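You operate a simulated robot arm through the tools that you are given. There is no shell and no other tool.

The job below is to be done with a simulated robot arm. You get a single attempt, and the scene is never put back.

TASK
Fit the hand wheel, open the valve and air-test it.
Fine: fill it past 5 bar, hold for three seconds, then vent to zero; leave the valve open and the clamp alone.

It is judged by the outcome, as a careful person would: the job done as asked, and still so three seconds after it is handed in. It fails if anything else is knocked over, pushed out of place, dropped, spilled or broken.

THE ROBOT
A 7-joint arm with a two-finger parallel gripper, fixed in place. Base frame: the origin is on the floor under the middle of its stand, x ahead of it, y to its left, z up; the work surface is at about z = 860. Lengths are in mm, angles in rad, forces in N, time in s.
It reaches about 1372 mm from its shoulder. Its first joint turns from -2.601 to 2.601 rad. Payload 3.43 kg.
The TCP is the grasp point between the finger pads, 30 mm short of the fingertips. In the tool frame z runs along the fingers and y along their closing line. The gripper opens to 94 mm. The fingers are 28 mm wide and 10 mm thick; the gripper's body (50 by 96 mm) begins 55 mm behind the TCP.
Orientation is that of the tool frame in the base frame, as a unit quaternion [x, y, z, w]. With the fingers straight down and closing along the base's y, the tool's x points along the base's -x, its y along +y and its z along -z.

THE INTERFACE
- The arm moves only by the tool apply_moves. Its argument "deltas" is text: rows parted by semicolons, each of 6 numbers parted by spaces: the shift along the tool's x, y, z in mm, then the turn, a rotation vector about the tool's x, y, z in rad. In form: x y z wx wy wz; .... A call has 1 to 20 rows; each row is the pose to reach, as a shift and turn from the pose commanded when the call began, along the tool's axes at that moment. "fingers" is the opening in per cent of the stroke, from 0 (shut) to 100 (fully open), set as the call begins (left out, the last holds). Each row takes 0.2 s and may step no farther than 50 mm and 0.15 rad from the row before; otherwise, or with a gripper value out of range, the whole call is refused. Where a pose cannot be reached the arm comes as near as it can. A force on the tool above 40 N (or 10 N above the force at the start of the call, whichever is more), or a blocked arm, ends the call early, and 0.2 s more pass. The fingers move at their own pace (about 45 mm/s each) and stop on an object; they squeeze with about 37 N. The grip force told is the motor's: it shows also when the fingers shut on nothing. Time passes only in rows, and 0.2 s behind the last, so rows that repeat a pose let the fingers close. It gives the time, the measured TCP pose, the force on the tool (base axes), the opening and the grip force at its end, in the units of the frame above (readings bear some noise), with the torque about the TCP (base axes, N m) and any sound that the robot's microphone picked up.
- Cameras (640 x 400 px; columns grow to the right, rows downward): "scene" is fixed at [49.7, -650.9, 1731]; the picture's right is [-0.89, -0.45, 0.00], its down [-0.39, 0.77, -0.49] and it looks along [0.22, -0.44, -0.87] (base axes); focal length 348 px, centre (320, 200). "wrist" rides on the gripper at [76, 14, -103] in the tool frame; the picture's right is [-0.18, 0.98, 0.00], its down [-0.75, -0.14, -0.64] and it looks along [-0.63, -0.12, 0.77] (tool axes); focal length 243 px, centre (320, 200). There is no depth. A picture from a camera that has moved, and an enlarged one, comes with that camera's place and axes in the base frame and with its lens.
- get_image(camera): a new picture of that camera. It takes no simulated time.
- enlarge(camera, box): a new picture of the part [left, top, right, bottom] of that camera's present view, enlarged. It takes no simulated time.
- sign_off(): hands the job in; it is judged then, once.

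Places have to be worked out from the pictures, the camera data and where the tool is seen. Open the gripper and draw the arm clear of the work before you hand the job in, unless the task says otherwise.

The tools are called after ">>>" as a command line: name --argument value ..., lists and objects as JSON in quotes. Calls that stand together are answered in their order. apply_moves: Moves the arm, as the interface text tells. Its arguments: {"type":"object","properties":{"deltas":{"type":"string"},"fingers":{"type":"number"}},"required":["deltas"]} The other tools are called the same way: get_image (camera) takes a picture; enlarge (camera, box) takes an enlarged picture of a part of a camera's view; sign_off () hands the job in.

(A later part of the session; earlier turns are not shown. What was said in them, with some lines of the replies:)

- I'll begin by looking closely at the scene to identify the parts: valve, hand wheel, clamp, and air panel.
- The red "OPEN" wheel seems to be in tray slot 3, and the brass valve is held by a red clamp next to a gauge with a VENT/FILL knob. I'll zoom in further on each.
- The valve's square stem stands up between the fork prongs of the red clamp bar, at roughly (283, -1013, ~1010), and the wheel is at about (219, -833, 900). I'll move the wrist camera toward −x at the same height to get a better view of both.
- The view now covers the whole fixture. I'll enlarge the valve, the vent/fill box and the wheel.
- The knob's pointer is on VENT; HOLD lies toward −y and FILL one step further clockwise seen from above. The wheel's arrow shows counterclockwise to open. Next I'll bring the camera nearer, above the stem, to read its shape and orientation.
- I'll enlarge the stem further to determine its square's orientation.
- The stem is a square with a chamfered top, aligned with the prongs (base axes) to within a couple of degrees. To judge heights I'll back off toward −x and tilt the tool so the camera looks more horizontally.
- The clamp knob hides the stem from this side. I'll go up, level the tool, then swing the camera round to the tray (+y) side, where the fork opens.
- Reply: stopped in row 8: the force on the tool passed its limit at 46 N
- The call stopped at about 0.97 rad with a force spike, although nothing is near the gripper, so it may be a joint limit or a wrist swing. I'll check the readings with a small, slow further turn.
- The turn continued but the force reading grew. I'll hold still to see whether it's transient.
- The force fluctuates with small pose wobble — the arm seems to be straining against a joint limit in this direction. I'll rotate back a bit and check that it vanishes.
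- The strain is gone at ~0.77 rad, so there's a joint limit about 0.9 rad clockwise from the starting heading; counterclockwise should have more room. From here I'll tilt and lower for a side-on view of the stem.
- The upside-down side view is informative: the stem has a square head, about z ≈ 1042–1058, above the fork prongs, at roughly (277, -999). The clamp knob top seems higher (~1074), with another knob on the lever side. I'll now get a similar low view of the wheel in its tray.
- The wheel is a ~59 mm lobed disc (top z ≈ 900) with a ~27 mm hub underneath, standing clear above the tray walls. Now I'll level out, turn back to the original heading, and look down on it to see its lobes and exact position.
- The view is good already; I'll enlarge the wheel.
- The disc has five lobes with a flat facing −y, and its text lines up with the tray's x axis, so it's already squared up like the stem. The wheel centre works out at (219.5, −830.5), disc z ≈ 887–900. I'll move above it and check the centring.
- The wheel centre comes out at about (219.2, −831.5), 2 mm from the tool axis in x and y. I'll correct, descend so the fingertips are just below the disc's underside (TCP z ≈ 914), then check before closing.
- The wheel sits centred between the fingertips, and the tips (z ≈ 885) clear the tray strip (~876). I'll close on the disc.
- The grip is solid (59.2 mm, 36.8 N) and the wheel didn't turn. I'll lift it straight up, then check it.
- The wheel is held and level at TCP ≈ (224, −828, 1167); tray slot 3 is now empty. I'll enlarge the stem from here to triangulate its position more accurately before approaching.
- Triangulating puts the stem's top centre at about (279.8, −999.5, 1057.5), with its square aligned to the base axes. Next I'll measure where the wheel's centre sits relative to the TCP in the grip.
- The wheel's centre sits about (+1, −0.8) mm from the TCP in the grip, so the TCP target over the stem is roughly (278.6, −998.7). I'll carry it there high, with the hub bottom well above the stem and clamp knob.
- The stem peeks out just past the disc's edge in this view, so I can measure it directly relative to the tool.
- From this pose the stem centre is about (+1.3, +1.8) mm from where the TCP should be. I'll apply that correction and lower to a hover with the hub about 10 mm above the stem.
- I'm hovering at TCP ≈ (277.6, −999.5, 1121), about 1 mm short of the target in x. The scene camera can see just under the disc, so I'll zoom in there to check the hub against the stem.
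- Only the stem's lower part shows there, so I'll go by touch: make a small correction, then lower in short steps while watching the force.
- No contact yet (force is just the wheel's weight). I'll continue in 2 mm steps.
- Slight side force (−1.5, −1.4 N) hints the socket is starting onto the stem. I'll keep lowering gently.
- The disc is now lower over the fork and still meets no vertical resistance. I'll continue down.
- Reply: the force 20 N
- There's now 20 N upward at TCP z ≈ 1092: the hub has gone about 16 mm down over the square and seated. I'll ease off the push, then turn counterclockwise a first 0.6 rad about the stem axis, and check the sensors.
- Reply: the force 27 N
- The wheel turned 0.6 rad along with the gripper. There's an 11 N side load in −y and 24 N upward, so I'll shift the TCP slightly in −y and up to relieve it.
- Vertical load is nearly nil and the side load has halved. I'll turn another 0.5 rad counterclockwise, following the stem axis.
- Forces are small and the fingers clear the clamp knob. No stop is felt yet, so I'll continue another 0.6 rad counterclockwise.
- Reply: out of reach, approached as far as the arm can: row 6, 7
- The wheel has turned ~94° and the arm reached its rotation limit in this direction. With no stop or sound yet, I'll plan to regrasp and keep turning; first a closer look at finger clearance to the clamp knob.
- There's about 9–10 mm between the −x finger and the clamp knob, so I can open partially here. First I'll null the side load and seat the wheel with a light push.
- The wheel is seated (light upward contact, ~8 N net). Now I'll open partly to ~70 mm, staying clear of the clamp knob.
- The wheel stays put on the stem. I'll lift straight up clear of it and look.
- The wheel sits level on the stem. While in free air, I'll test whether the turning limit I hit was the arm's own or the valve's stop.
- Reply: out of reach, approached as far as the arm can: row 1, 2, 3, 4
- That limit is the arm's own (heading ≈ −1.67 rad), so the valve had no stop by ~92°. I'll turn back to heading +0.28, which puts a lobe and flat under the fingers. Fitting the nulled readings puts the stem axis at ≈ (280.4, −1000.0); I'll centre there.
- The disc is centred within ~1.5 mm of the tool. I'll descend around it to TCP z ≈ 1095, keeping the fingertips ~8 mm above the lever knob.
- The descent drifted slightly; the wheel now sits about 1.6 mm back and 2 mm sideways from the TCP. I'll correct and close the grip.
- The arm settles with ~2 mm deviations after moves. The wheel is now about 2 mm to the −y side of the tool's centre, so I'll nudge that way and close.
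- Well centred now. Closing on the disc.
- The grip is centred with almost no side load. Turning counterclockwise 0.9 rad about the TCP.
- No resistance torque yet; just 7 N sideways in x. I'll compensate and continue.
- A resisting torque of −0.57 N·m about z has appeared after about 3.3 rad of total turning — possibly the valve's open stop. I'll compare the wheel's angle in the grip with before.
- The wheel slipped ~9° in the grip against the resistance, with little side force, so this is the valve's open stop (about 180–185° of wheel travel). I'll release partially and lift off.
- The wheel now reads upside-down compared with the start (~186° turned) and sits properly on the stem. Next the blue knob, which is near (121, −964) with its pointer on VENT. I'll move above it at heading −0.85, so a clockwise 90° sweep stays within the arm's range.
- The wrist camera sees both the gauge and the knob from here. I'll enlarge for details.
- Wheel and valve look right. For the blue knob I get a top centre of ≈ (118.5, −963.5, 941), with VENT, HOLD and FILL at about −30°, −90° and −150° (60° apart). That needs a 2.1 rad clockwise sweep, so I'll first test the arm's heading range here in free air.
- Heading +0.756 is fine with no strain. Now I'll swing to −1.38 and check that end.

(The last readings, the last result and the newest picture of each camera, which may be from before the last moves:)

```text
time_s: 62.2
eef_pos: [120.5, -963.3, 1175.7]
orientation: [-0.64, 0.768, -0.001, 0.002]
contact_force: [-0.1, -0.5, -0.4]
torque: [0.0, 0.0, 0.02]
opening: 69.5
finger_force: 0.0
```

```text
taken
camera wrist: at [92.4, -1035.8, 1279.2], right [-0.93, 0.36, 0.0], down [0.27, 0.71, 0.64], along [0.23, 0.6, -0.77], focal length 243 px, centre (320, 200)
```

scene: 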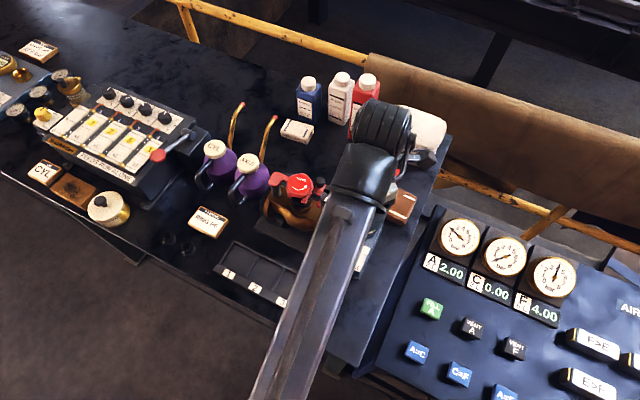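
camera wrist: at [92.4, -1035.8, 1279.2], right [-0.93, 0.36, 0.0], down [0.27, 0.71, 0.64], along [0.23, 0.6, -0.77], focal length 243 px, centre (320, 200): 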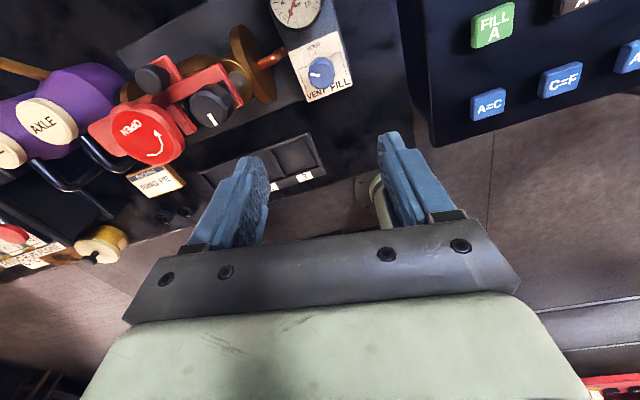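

Both ends of the sweep are reachable. I'll narrow the fingers to ~56 mm and descend part-way over the knob at heading −1.39, then check the centring.

>>> apply_moves --deltas "0.25 1.4 40 0 0 0; 0.25 1.4 80 0 0 0; 0.25 1.4 120 0 0 0; 0.25 1.4 165 0 0 0; 0.25 1.4 165 0 0 0" --fingers 60

>>> get_image --camera "wrist"

>>> enlarge --camera "wrist" --box '[220, 60, 420, 200]'

```text
time_s: 63.4
eef_pos: [121.0, -962.5, 1011.6]
orientation: [-0.64, 0.769, 0.0, 0.002]
contact_force: [-0.3, 0.4, 0.6]
torque: [-0.01, -0.01, -0.03]
opening: 56.4
finger_force: 0.1
```

```text
taken
camera wrist: at [92.3, -1034.9, 1115.6], right [-0.93, 0.36, 0.0], down [0.27, 0.71, 0.64], along [0.23, 0.6, -0.77], focal length 243 px, centre (320, 200)
```

wrist: 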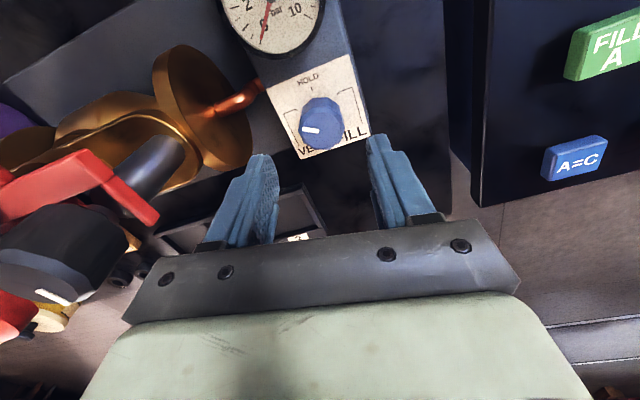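

```text
2.86 times, centred on (320, 130) of wrist
camera zoom: at [92.3, -1034.9, 1115.6], right [-0.93, 0.36, 0.0], down [0.27, 0.71, 0.64], along [0.23, 0.6, -0.77], focal length 693 px, centre (320, 400)
```

zoom: 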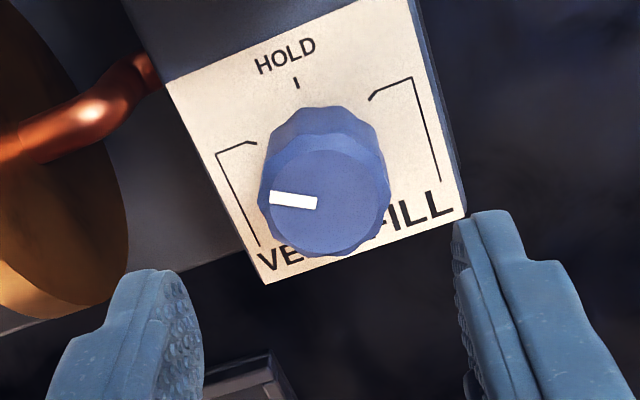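

The knob is about 2 mm off laterally. I'll correct and go down so the fingertips straddle it (TCP z ≈ 957), then check before closing.

>>> apply_moves --deltas "0.6 1.8 20 0 0 0; 0.6 1.8 40 0 0 0; 0.6 1.8 54 0 0 0; 0.6 1.8 54 0 0 0" --fingers 60

>>> get_image --camera "wrist"

>>> enlarge --camera "wrist" --box '[220, 60, 420, 220]'

```text
time_s: 64.4
eef_pos: [119.2, -964.1, 958.6]
orientation: [-0.639, 0.769, -0.001, 0.002]
contact_force: [0.1, 1.3, -0.2]
torque: [-0.02, 0.03, -0.02]
opening: 56.6
finger_force: 0.0
```

```text
taken
camera wrist: at [91.1, -1036.1, 1062.1], right [-0.93, 0.36, 0.0], down [0.27, 0.71, 0.64], along [0.23, 0.6, -0.76], focal length 243 px, centre (320, 200)
```

wrist: 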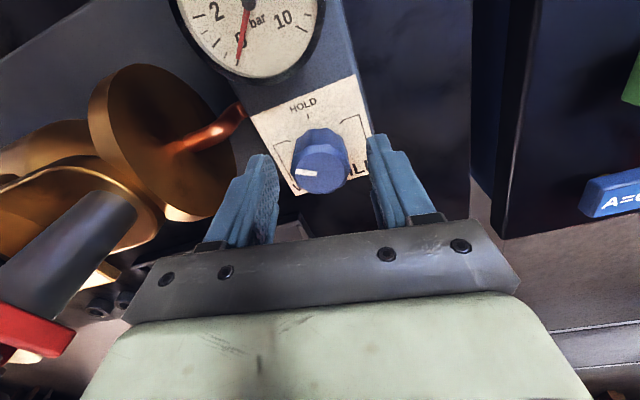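

```text
2.50 times, centred on (320, 140) of wrist
camera zoom: at [91.1, -1036.1, 1062.1], right [-0.93, 0.36, 0.0], down [0.27, 0.71, 0.64], along [0.23, 0.6, -0.76], focal length 606 px, centre (320, 350)
```

zoom: 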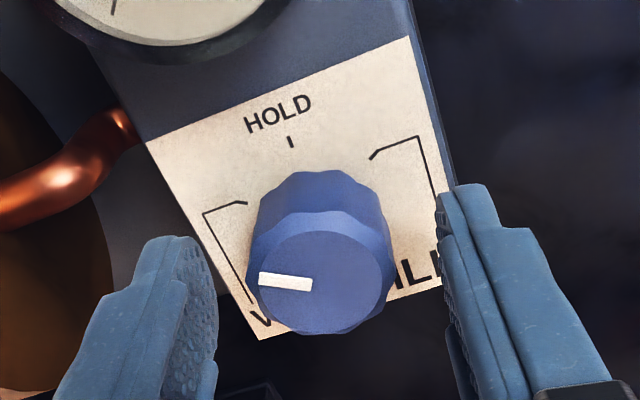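

The knob sits centred between the fingers with ~16 mm overlap. Closing on it.

>>> apply_moves --deltas "-0.5 0.6 0 0 0 0; -0.5 0.6 0 0 0 0; -0.5 0.6 0 0 0 0; -0.5 0.6 0 0 0 0" --fingers 0

>>> get_image --camera "wrist"

```text
time_s: 65.4
eef_pos: [119.1, -963.1, 959.4]
orientation: [-0.64, 0.769, -0.002, 0.002]
contact_force: [4.1, -1.1, 0.0]
torque: [-0.22, 0.07, 0.05]
opening: 33.7
finger_force: 44.6
```

```text
taken
camera wrist: at [91.1, -1035.0, 1061.8], right [-0.93, 0.36, 0.0], down [0.27, 0.71, 0.64], along [0.23, 0.6, -0.77], focal length 243 px, centre (320, 200)
```

wrist: 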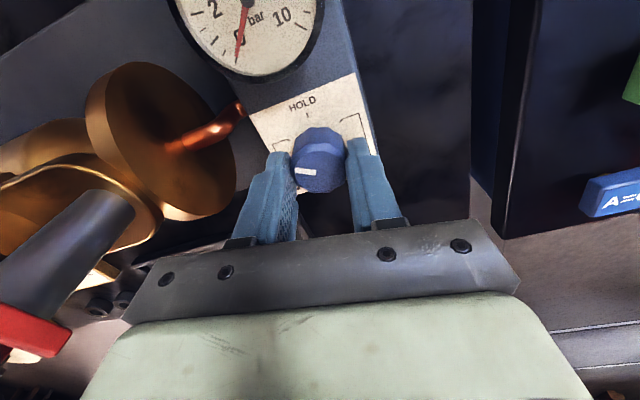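

The knob is gripped (33.7 mm), still at VENT with the gauge at 0. I'll turn it clockwise 60° to HOLD.

>>> apply_moves --deltas "0.3 -0.4 0 0 0 0.13; 0.3 -0.4 0 0 0 0.26; 0.3 -0.4 0 0 0 0.39; 0.3 -0.4 0 0 0 0.52; 0.3 -0.4 0 0 0 0.65; 0.3 -0.4 0 0 0 0.78; 0.3 -0.4 0 0 0 0.91; 0.3 -0.4 0 0 0 1.047; 0.3 -0.4 0 0 0 1.047"

>>> get_image --camera "wrist"

>>> enlarge --camera "wrist" --box '[200, 60, 400, 220]'

```text
time_s: 67.4
eef_pos: [120.1, -964.0, 958.5]
orientation: [-0.17, 0.985, -0.002, 0.004]
contact_force: [26.8, -12.1, 23.9]
torque: [-0.42, -0.05, 0.05]
opening: 33.5
finger_force: 44.9
```

```text
taken
camera wrist: at [42.8, -975.4, 1061.3], right [-0.15, 0.99, 0.0], down [0.75, 0.12, 0.65], along [0.64, 0.1, -0.76], focal length 243 px, centre (320, 200)
```

wrist: 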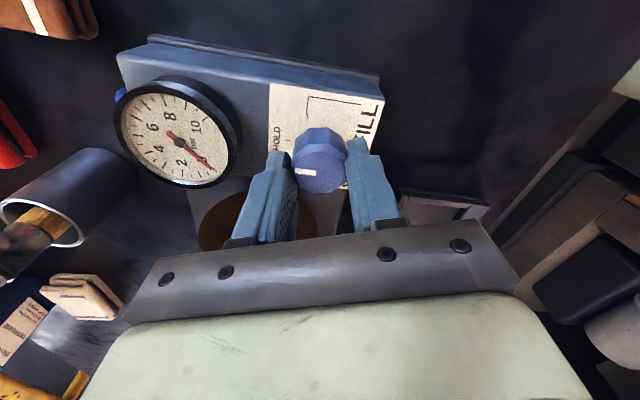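

```text
2.50 times, centred on (300, 140) of wrist
camera zoom: at [42.8, -975.4, 1061.3], right [-0.15, 0.99, 0.0], down [0.75, 0.12, 0.65], along [0.64, 0.1, -0.76], focal length 606 px, centre (370, 350)
```

zoom: 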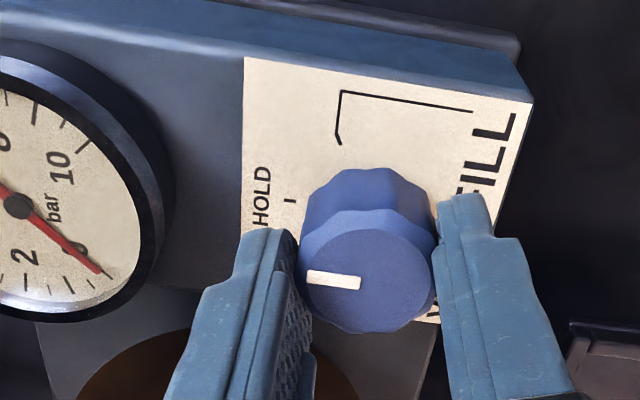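

The pointer is now at HOLD (−88°) and the gauge still reads 0. There's a ~29 N side load and 24 N upward from being off-axis, so I'll relieve that before going on.

>>> apply_moves --deltas "-1.0 -1.0 -1 0 0 0; -1.3 -1.2 -1.8 0 0 0; -1.3 -1.2 -1.8 0 0 0"

```text
time_s: 68.2
eef_pos: [118.9, -964.2, 958.1]
orientation: [-0.17, 0.985, 0.001, 0.003]
contact_force: [16.7, -3.4, 2.1]
torque: [-0.3, -1.18, -0.02]
opening: 33.4
finger_force: 45.4
```

>>> apply_moves --deltas "-1.4 -0.5 0 0 0 0; -1.4 -0.5 0 0 0 0"

```text
time_s: 68.8
eef_pos: [121.2, -964.2, 959.4]
orientation: [-0.169, 0.986, 0.001, 0.002]
contact_force: [5.1, -1.7, -6.4]
torque: [0.34, -1.46, 0.02]
opening: 33.3
finger_force: 44.8
```

A residual twisting load remains from the off-centre grip. The knob stays in its HOLD detent, so I'll release here, re-centre and regrasp for the FILL stroke.

>>> apply_moves --deltas "0 0 0 0 0 0; 0 0 0 0 0 0; 0 0 0 0 0 0" --fingers 55

>>> get_image --camera "wrist"

>>> enlarge --camera "wrist" --box '[220, 60, 420, 220]'

```text
time_s: 69.6
eef_pos: [120.7, -964.1, 959.6]
orientation: [-0.169, 0.986, 0.0, 0.003]
contact_force: [0.3, 0.7, -0.5]
torque: [0.0, 0.0, -0.01]
opening: 51.8
finger_force: 0.0
```

```text
taken
camera wrist: at [43.9, -976.1, 1062.5], right [-0.16, 0.99, 0.0], down [0.75, 0.12, 0.65], along [0.64, 0.1, -0.76], focal length 243 px, centre (320, 200)
```

wrist: 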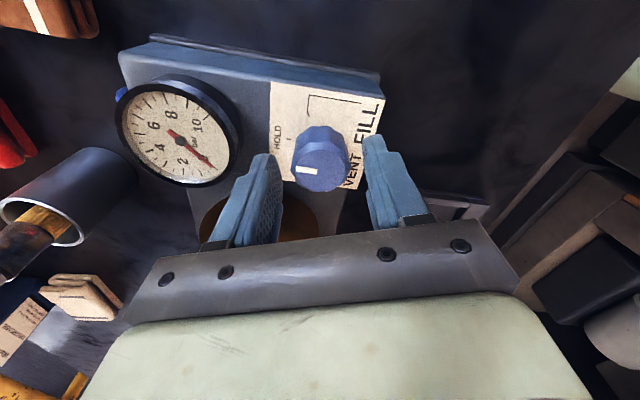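

```text
2.50 times, centred on (320, 140) of wrist
camera zoom: at [43.9, -976.1, 1062.5], right [-0.16, 0.99, 0.0], down [0.75, 0.12, 0.65], along [0.64, 0.1, -0.76], focal length 606 px, centre (320, 350)
```

zoom: 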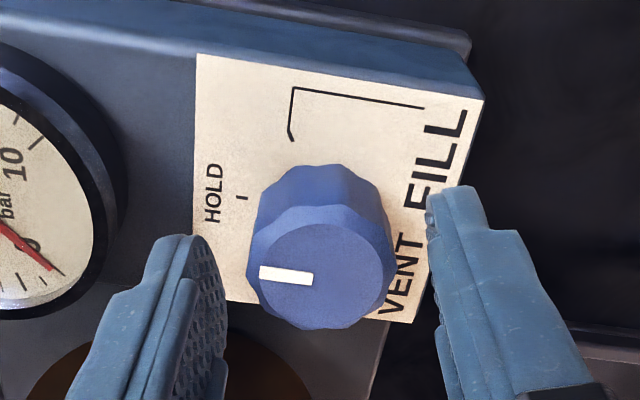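

Well centred in depth and ~0.9 mm off laterally, with the knob at HOLD. I'll nudge and close for the FILL stroke.

>>> apply_moves --deltas "0 0.8 0 0 0 0; 0 0.8 0 0 0 0; 0 0.8 0 0 0 0; 0 0.8 0 0 0 0" --fingers 0

```text
time_s: 70.6
eef_pos: [120.4, -962.9, 958.7]
orientation: [-0.169, 0.986, 0.001, 0.003]
contact_force: [-0.9, 4.7, -2.2]
torque: [0.07, 0.06, -0.01]
opening: 33.4
finger_force: 45.3
```

Gripped with little load. Now turning clockwise 60° to FILL, then I'll read the gauge right away.

>>> apply_moves --deltas "0 0.3 0 0 0 0.14; 0 0.3 0 0 0 0.28; 0 0.3 0 0 0 0.42; 0 0.3 0 0 0 0.56; 0 0.3 0 0 0 0.7; 0 0.3 0 0 0 0.84; 0 0.3 0 0 0 0.95; 0 0.3 0 0 0 1.047"

>>> get_image --camera "wrist"

>>> enlarge --camera "wrist" --box '[60, 60, 340, 240]'

```text
time_s: 72.4
eef_pos: [118.8, -964.8, 959.1]
orientation: [0.346, 0.938, -0.001, 0.003]
contact_force: [-6.4, -27.2, 14.5]
torque: [-0.1, 0.85, 0.34]
opening: 33.3
finger_force: 45.1
```

```text
taken
camera wrist: at [71.6, -904.2, 1062.5], right [0.78, 0.63, 0.0], down [0.48, -0.59, 0.65], along [0.41, -0.5, -0.76], focal length 243 px, centre (320, 200)
```

wrist: 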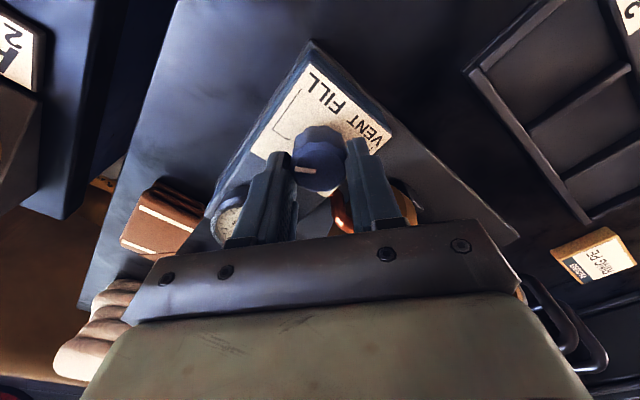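

```text
2.22 times, centred on (200, 150) of wrist
camera zoom: at [71.6, -904.2, 1062.5], right [0.78, 0.63, 0.0], down [0.48, -0.59, 0.65], along [0.41, -0.5, -0.76], focal length 539 px, centre (587, 311)
```

zoom: 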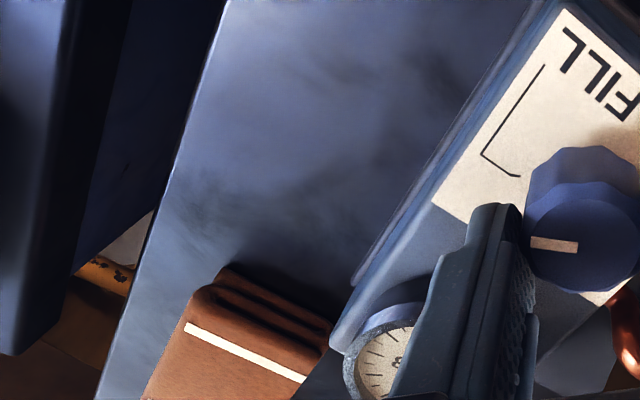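

The knob is at FILL, but the finger hides the gauge from the wrist camera. I'll check the scene camera.

>>> enlarge --camera "scene" --box '[300, 170, 420, 280]'

>>> enlarge --camera "wrist" --box '[195, 170, 265, 240]'

```text
3.64 times, centred on (360, 225) of scene
camera zoom: at [49.7, -650.9, 1731.0], right [-0.89, -0.45, 0.0], down [-0.39, 0.77, -0.49], along [0.22, -0.44, -0.87], focal length 1266 px, centre (174, 109)
```

zoom: 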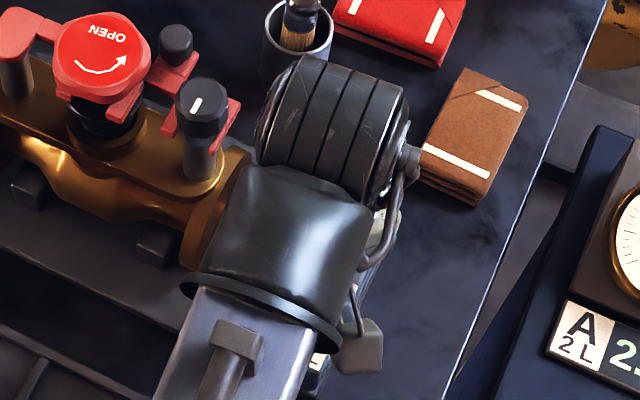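

```text
5.71 times, centred on (230, 205) of wrist
camera zoom: at [71.6, -904.2, 1062.5], right [0.78, 0.63, 0.0], down [0.48, -0.59, 0.65], along [0.41, -0.5, -0.76], focal length 1386 px, centre (834, 171)
```

zoom: 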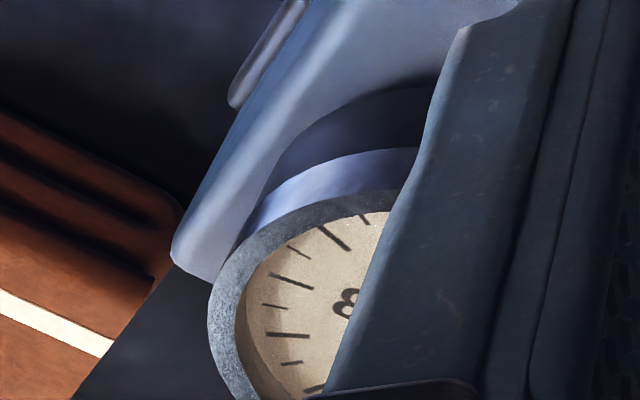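

The gauge isn't readable from either camera at this heading (only the 7–9 part shows, with no needle there). I'll turn back to HOLD, where it was fully visible, and read what this short fill gave.

>>> apply_moves --deltas "0 0 0 0 0 -0.14; -0.1 -0.05 0 0 0 -0.28; -0.2 -0.1 0 0 0 -0.42; -0.26 -0.15 0 0 0 -0.56; -0.26 -0.15 0 0 0 -0.7; -0.26 -0.15 0 0 0 -0.84; -0.26 -0.15 0 0 0 -0.95; -0.26 -0.15 0 0 0 -1.047"

>>> get_image --camera "wrist"

>>> enlarge --camera "wrist" --box '[100, 60, 360, 220]'

```text
time_s: 74.2
eef_pos: [119.9, -962.9, 959.2]
orientation: [-0.171, 0.985, -0.002, 0.001]
contact_force: [-2.5, -22.0, 17.3]
torque: [-0.55, -0.31, 0.06]
opening: 33.3
finger_force: 45.3
```

```text
taken
camera wrist: at [43.6, -975.3, 1062.3], right [-0.16, 0.99, 0.0], down [0.75, 0.12, 0.65], along [0.64, 0.1, -0.76], focal length 243 px, centre (320, 200)
```

wrist: 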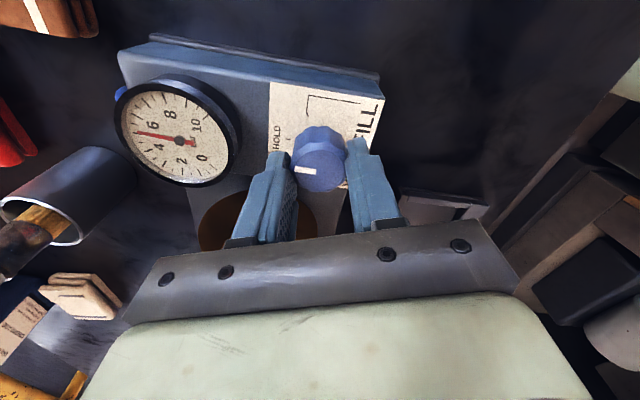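

```text
2.46 times, centred on (230, 140) of wrist
camera zoom: at [43.6, -975.3, 1062.3], right [-0.16, 0.99, 0.0], down [0.75, 0.12, 0.65], along [0.64, 0.1, -0.76], focal length 597 px, centre (542, 348)
```

zoom: 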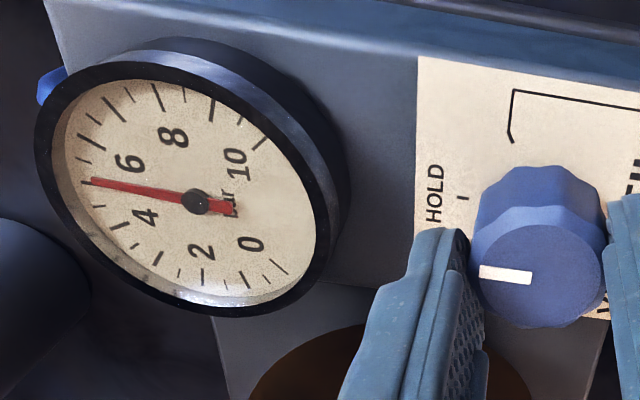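

The gauge now stands around 5 bar. I'll zoom in to read it precisely.

>>> enlarge --camera "wrist" --box '[110, 75, 245, 195]'

```text
3.33 times, centred on (178, 135) of wrist
camera zoom: at [43.6, -975.3, 1062.3], right [-0.16, 0.99, 0.0], down [0.75, 0.12, 0.65], along [0.64, 0.1, -0.76], focal length 809 px, centre (795, 417)
```

zoom: 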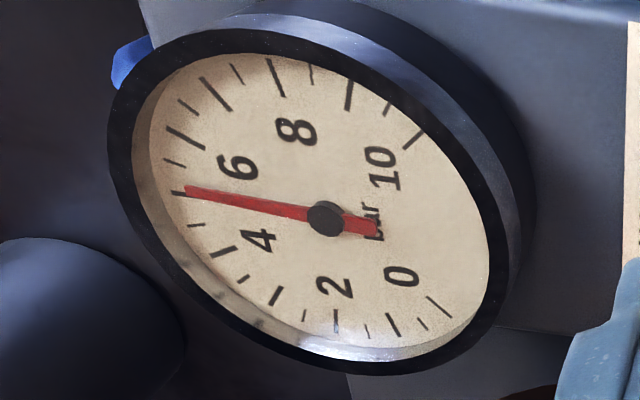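

The needle sits right on the 5 mark (~5.05), which is too marginal for "past 5". The fill is quick, so I'll make a brief partial swing toward FILL and straight back, also easing the side load.

>>> apply_moves --deltas "0.2 -0.6 -0.5 0 0 0.15; 0.4 -1.1 -1 0 0 0.3; 0.4 -1.1 -1 0 0 0.45; 0.4 -1.1 -1 0 0 0.6; 0.4 -1.1 -1 0 0 0.75; 0.4 -1.1 -1 0 0 0.6; 0.4 -1.1 -1 0 0 0.45; 0.4 -1.1 -1 0 0 0.3; 0.4 -1.1 -1 0 0 0.15; 0.4 -1.1 -1 0 0 0"

>>> enlarge --camera "wrist" --box '[110, 75, 245, 195]'

>>> enlarge --camera "wrist" --box '[100, 60, 360, 220]'

```text
time_s: 76.4
eef_pos: [120.4, -963.3, 959.4]
orientation: [-0.171, 0.985, 0.001, 0.002]
contact_force: [3.9, 1.7, -11.6]
torque: [-0.4, 1.06, 0.0]
opening: 33.2
finger_force: 44.8
```

```text
3.33 times, centred on (178, 135) of wrist
camera zoom: at [43.8, -976.1, 1062.3], right [-0.16, 0.99, 0.0], down [0.75, 0.12, 0.65], along [0.64, 0.1, -0.76], focal length 809 px, centre (795, 417)
```

zoom: 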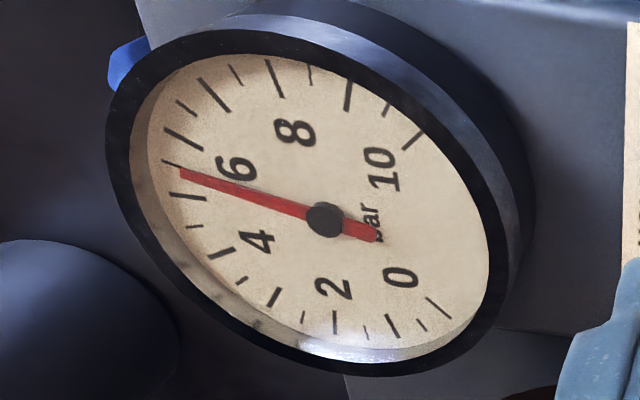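

```text
2.46 times, centred on (230, 140) of wrist
camera zoom: at [43.8, -976.1, 1062.3], right [-0.16, 0.99, 0.0], down [0.75, 0.12, 0.65], along [0.64, 0.1, -0.76], focal length 597 px, centre (542, 348)
```

zoom: 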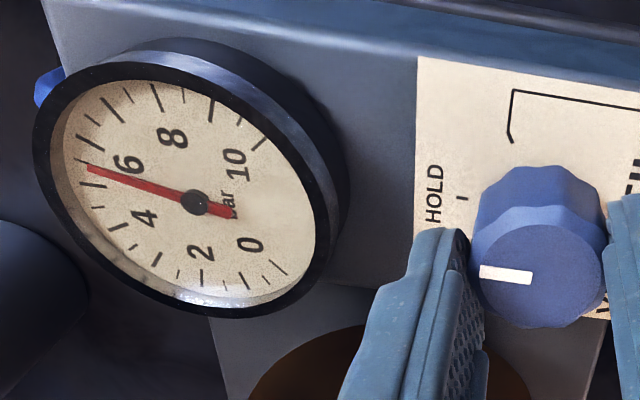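

Now ~5.4 bar with the knob back on HOLD. I'll wait one second and check that the pressure is steady.

>>> apply_moves --deltas "0 0 0.5 0 0 0; 0 0 0.5 0 0 0; 0 0 0.5 0 0 0; 0 0 0.5 0 0 0; 0 0 0.5 0 0 0"

>>> enlarge --camera "wrist" --box '[110, 75, 245, 195]'

```text
time_s: 77.6
eef_pos: [120.0, -963.8, 958.2]
orientation: [-0.17, 0.985, 0.001, 0.003]
contact_force: [6.4, 14.8, -20.0]
torque: [0.04, 0.3, -0.01]
opening: 33.6
finger_force: 45.4
```

```text
3.33 times, centred on (178, 135) of wrist
camera zoom: at [43.6, -975.9, 1062.2], right [-0.16, 0.99, 0.0], down [0.75, 0.12, 0.65], along [0.64, 0.1, -0.76], focal length 809 px, centre (795, 417)
```

zoom: 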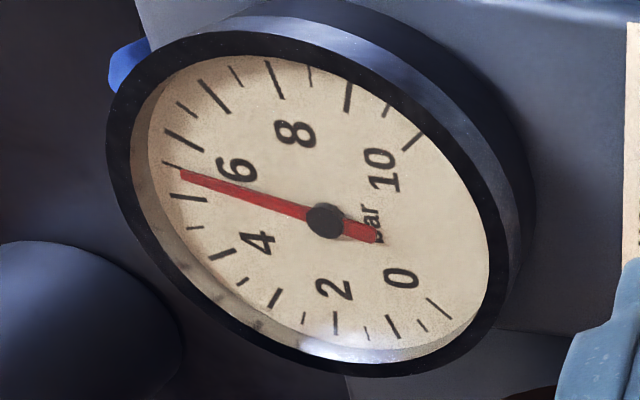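

Steady at ~5.4 bar. While it holds, I'll release the loaded grip on the knob and let the hold time run, then verify the knob stayed on HOLD.

>>> apply_moves --deltas "0 0 0 0 0 0; 0 0 0 0 0 0; 0 0 0 0 0 0; 0 0 0 0 0 0; 0 0 0 0 0 0; 0 0 0 0 0 0; 0 0 0 0 0 0; 0 0 0 0 0 0; 0 0 0 0 0 0; 0 0 0 0 0 0; 0 0 0 0 0 0; 0 0 0 0 0 0" --fingers 55

>>> enlarge --camera "wrist" --box '[110, 75, 245, 195]'

>>> enlarge --camera "wrist" --box '[220, 60, 420, 220]'

```text
time_s: 80.2
eef_pos: [120.2, -964.2, 961.1]
orientation: [-0.169, 0.986, 0.0, 0.003]
contact_force: [-0.7, 0.8, 0.4]
torque: [-0.01, -0.01, -0.01]
opening: 52.1
finger_force: 0.1
```

```text
3.33 times, centred on (178, 135) of wrist
camera zoom: at [43.1, -976.4, 1063.1], right [-0.16, 0.99, 0.0], down [0.75, 0.12, 0.65], along [0.64, 0.1, -0.76], focal length 809 px, centre (795, 417)
```

zoom: 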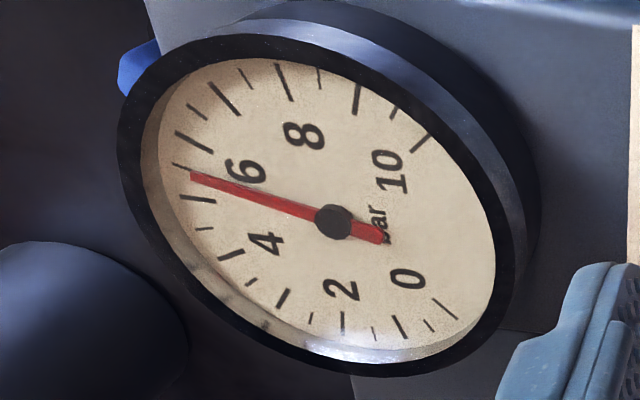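

```text
2.50 times, centred on (320, 140) of wrist
camera zoom: at [43.1, -976.4, 1063.1], right [-0.16, 0.99, 0.0], down [0.75, 0.12, 0.65], along [0.64, 0.1, -0.76], focal length 606 px, centre (320, 350)
```

zoom: 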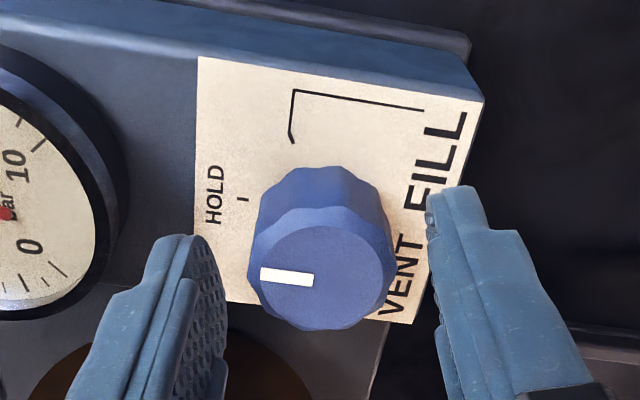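

Held ~4 s at HOLD with the needle steady at ~5.4 bar. I'll re-centre by 0.8 mm, regrasp the knob (holding ~1 s more), and then turn it back to VENT.

>>> apply_moves --deltas "-0.8 0 0 0 0 0; -0.8 0 0 0 0 0; -0.8 0 0 0 0 0; -0.8 0 0 0 0 0" --fingers 0

>>> enlarge --camera "wrist" --box '[100, 60, 360, 220]'

```text
time_s: 81.2
eef_pos: [119.3, -963.0, 959.9]
orientation: [-0.169, 0.986, 0.0, 0.002]
contact_force: [-3.3, 4.9, -3.0]
torque: [0.14, 0.08, -0.01]
opening: 33.4
finger_force: 45.0
```

```text
2.46 times, centred on (230, 140) of wrist
camera zoom: at [43.7, -975.7, 1063.2], right [-0.16, 0.99, 0.0], down [0.75, 0.12, 0.65], along [0.64, 0.1, -0.76], focal length 597 px, centre (542, 348)
```

zoom: 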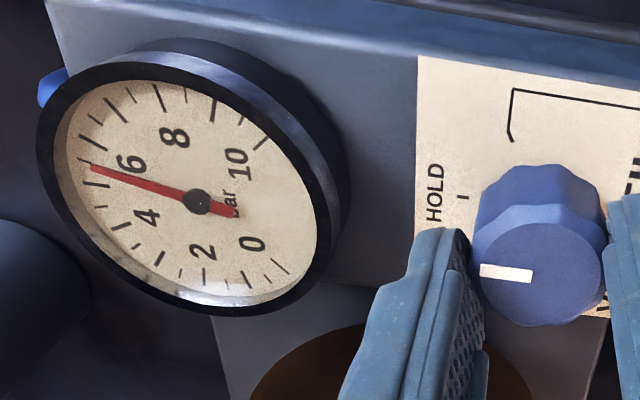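

The gauge is still at ~5.4 bar after about 5 s of hold. Now I'll turn the knob counterclockwise 60° to VENT.

>>> apply_moves --deltas "0 0 0 0 0 -0.13; 0 0 0 0 0 -0.26; 0 0 0 0 0 -0.39; 0 0 0 0 0 -0.52; 0 0 0 0 0 -0.65; 0 0 0 0 0 -0.78; 0 0 0 0 0 -0.91; 0 0 0 0 0 -1.047; 0 0 0 0 0 -1.047; 0 0 0 0 0 -1.047"

>>> get_image --camera "wrist"

>>> enlarge --camera "wrist" --box '[160, 0, 400, 210]'

```text
time_s: 83.4
eef_pos: [119.2, -962.6, 959.5]
orientation: [-0.64, 0.768, 0.001, 0.001]
contact_force: [-27.4, 20.3, -0.5]
torque: [0.4, 0.21, -0.03]
opening: 33.4
finger_force: 45.1
```

```text
taken
camera wrist: at [91.7, -1035.3, 1063.2], right [-0.93, 0.36, 0.0], down [0.28, 0.71, 0.65], along [0.23, 0.6, -0.76], focal length 243 px, centre (320, 200)
```

wrist: 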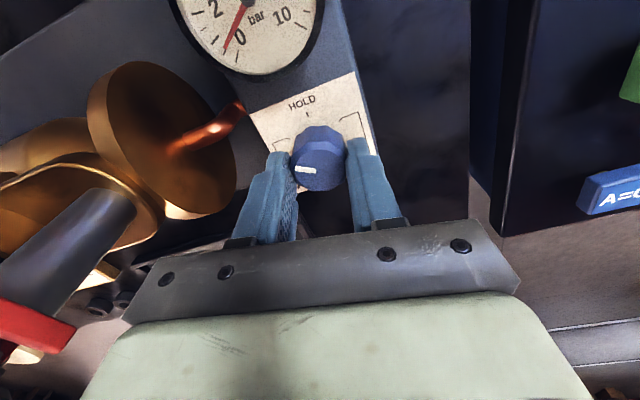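

```text
1.90 times, centred on (280, 105) of wrist
camera zoom: at [91.7, -1035.3, 1063.2], right [-0.93, 0.36, 0.0], down [0.28, 0.71, 0.65], along [0.23, 0.6, -0.76], focal length 462 px, centre (396, 381)
```

zoom: 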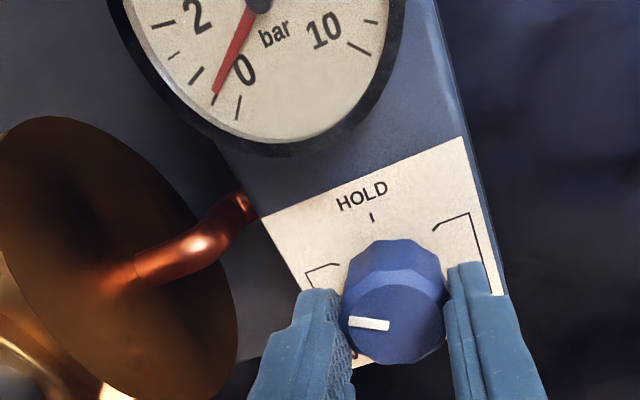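

The pressure has dropped to about 0.5 bar and is still venting. I'll relieve the side load and wait a second.

>>> apply_moves --deltas "-0.5 0.8 0 0 0 0; -0.9 1.6 0 0 0 0; -0.9 1.6 0 0 0 0; -0.9 1.6 0 0 0 0; -0.9 1.6 0 0 0 0"

>>> enlarge --camera "wrist" --box '[160, 0, 400, 210]'

```text
time_s: 84.6
eef_pos: [120.1, -962.9, 959.4]
orientation: [-0.64, 0.769, -0.001, 0.001]
contact_force: [-18.0, 3.8, 7.2]
torque: [1.31, 0.6, -0.04]
opening: 33.2
finger_force: 44.5
```

```text
1.90 times, centred on (280, 105) of wrist
camera zoom: at [91.4, -1034.7, 1063.4], right [-0.93, 0.36, 0.0], down [0.27, 0.72, 0.64], along [0.23, 0.6, -0.77], focal length 462 px, centre (396, 381)
```

zoom: 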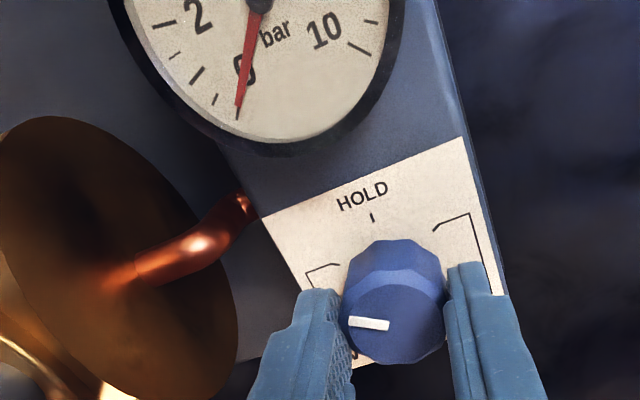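

The gauge is at zero with the knob on VENT. I'll release the knob, lift away, and inspect.

>>> apply_moves --deltas "0 0 0 0 0 0; 0 0 0 0 0 0; 0 0 0 0 0 0" --fingers 60

>>> apply_moves --deltas "0 0 -15 0 0 0; 0 0 -50 0 0 0; 0 0 -95 0 0 0; 0 0 -140 0 0 0; 0 0 -185 0 0 0; 0 0 -220 0 0 0; 0 0 -220 0 0 0"

>>> get_image --camera "wrist"

>>> enlarge --camera "wrist" --box '[80, 0, 380, 180]'

```text
time_s: 85.4
eef_pos: [122.6, -962.7, 959.8]
orientation: [-0.64, 0.769, -0.001, 0.003]
contact_force: [0.4, 1.4, -0.4]
torque: [0.01, 0.04, -0.06]
opening: 56.2
finger_force: 0.0
```

```text
time_s: 87.0
eef_pos: [119.6, -968.6, 1182.2]
orientation: [-0.64, 0.769, -0.001, 0.002]
contact_force: [-0.2, -0.5, 0.4]
torque: [-0.02, -0.03, 0.03]
opening: 56.3
finger_force: 0.1
```

```text
taken
camera wrist: at [92.1, -1039.5, 1285.8], right [-0.93, 0.36, 0.0], down [0.27, 0.71, 0.64], along [0.23, 0.6, -0.76], focal length 243 px, centre (320, 200)
```

wrist: 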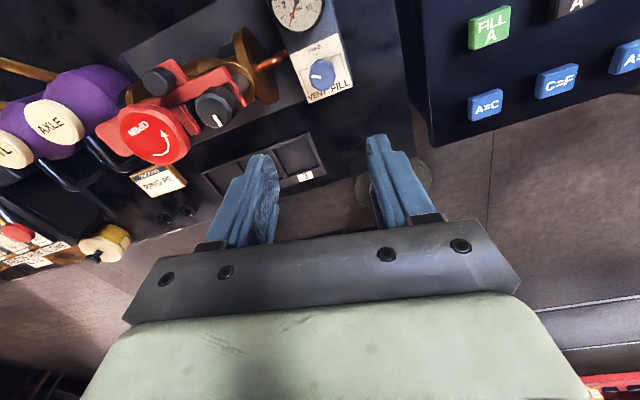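

```text
2.13 times, centred on (230, 90) of wrist
camera zoom: at [92.1, -1039.5, 1285.8], right [-0.93, 0.36, 0.0], down [0.27, 0.71, 0.64], along [0.23, 0.6, -0.76], focal length 518 px, centre (512, 435)
```

zoom: 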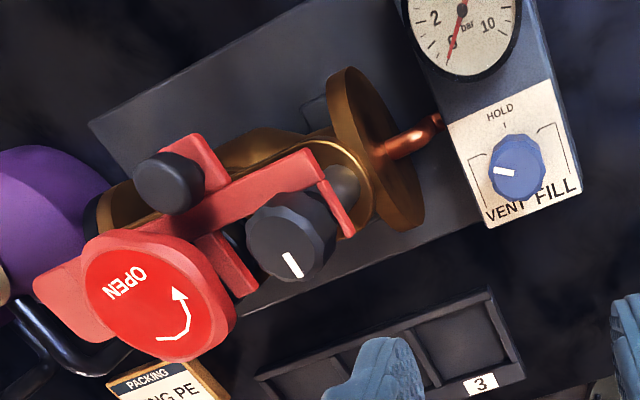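

Everything looks in place. I'll zoom in on the gauge and knob to confirm zero and VENT, and check the clamp.

>>> enlarge --camera "wrist" --box '[265, 0, 365, 110]'

>>> get_image --camera "scene"

```text
3.64 times, centred on (315, 55) of wrist
camera zoom: at [92.1, -1039.5, 1285.8], right [-0.93, 0.36, 0.0], down [0.27, 0.71, 0.64], along [0.23, 0.6, -0.76], focal length 882 px, centre (338, 727)
```

zoom: 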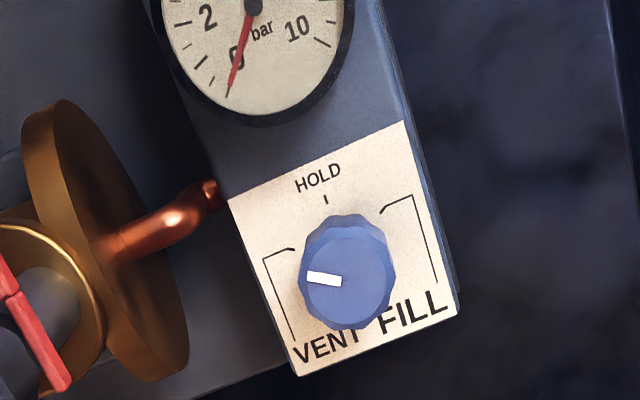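

```text
taken
```

scene: 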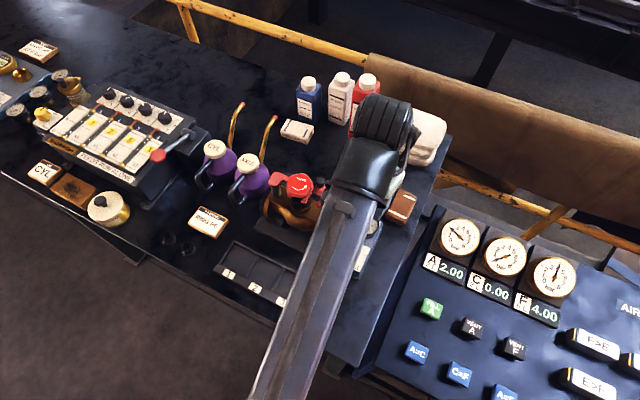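

All as required: gauge at zero, knob on VENT, wheel on the stem. I'll open the gripper and draw the arm clear, up and back toward the base.

>>> apply_moves --deltas "0 0 -40 0 0 0; -35 -6 -56 0 0 0.14; -70 -11 -72 0 0 0.28; -106 -17 -88 0 0 0.42; -141 -22 -104 0 0 0.56; -177 -28 -120 0 0 0.7; -177 -28 -120 0 0 0.7" --fingers 100

>>> get_image --camera "scene"

>>> get_image --camera "wrist"

>>> enlarge --camera "scene" --box '[220, 130, 420, 310]'

```text
time_s: 88.6
eef_pos: [179.6, -821.8, 1258.9]
orientation: [-0.336, 0.941, -0.038, -0.005]
contact_force: [0.3, 0.1, 0.1]
torque: [0.01, 0.0, 0.02]
opening: 93.8
finger_force: 0.0
out of reach, approached as far as the arm can: row 3, 4, 5, 6, 7
```

```text
taken
```

scene: 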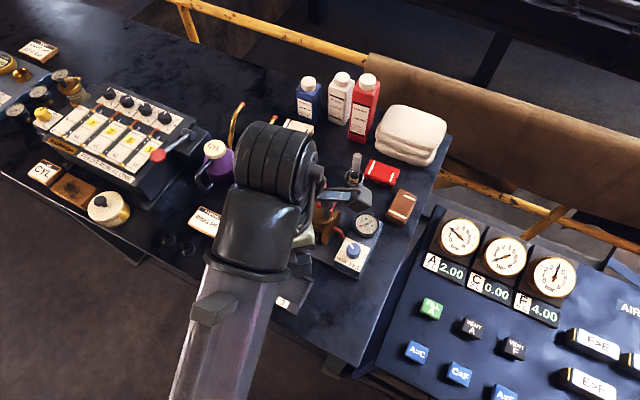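

```text
taken
camera wrist: at [110.4, -850.2, 1364.3], right [-0.48, 0.87, -0.07], down [0.66, 0.41, 0.62], along [0.58, 0.25, -0.78], focal length 243 px, centre (320, 200)
```

wrist: 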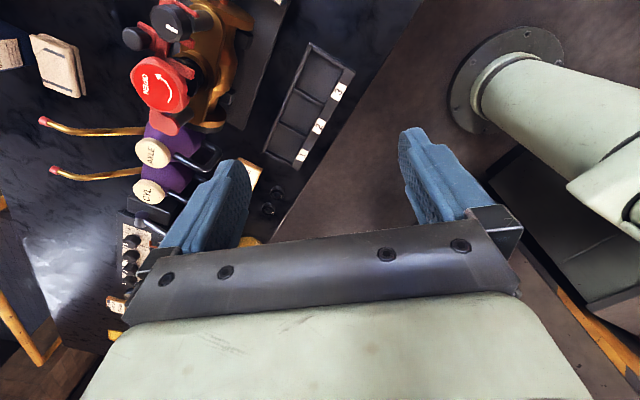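

```text
2.22 times, centred on (320, 220) of scene
camera zoom: at [49.7, -650.9, 1731.0], right [-0.89, -0.45, 0.0], down [-0.39, 0.77, -0.49], along [0.22, -0.44, -0.87], focal length 774 px, centre (320, 156)
```

zoom: 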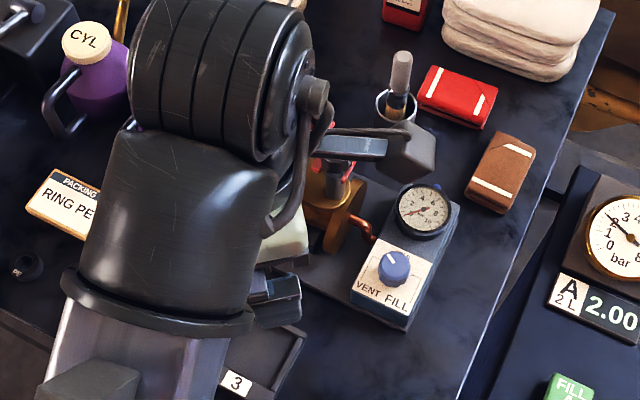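

The wheel is on and turned to its open stop. The air test is done: filled to about 5.4 bar, held about 5 s, vented to zero. The clamp wasn't used, nothing else appears to have moved, and the open gripper is well above the bench. Handing in.

>>> sign_off

```text
The job is handed in.
```

The hand wheel is on, the valve is open, and the air test is done.

- **Hand wheel:** it sits on the valve's square stem. The socket went about 16 mm down and seated.
- **Valve:** I turned the wheel counterclockwise, the way its arrow shows, about 186° in total. At that point it resisted and slipped slightly in the grip, so I took that as the open stop. There was no indicator to confirm it.
- **Air test:** the first fill only reached about 5.05 bar, so I topped it up to about 5.4 bar. It held steady on HOLD for about 5 seconds, then vented to zero. The knob is back on VENT.
- **Clamp and surroundings:** I left the clamp alone, and in the final pictures nothing else looks moved.

The gripper is open and well above the bench. The last retreat move stopped short because the arm ran out of reach, but it ended in free air, clear of the work.
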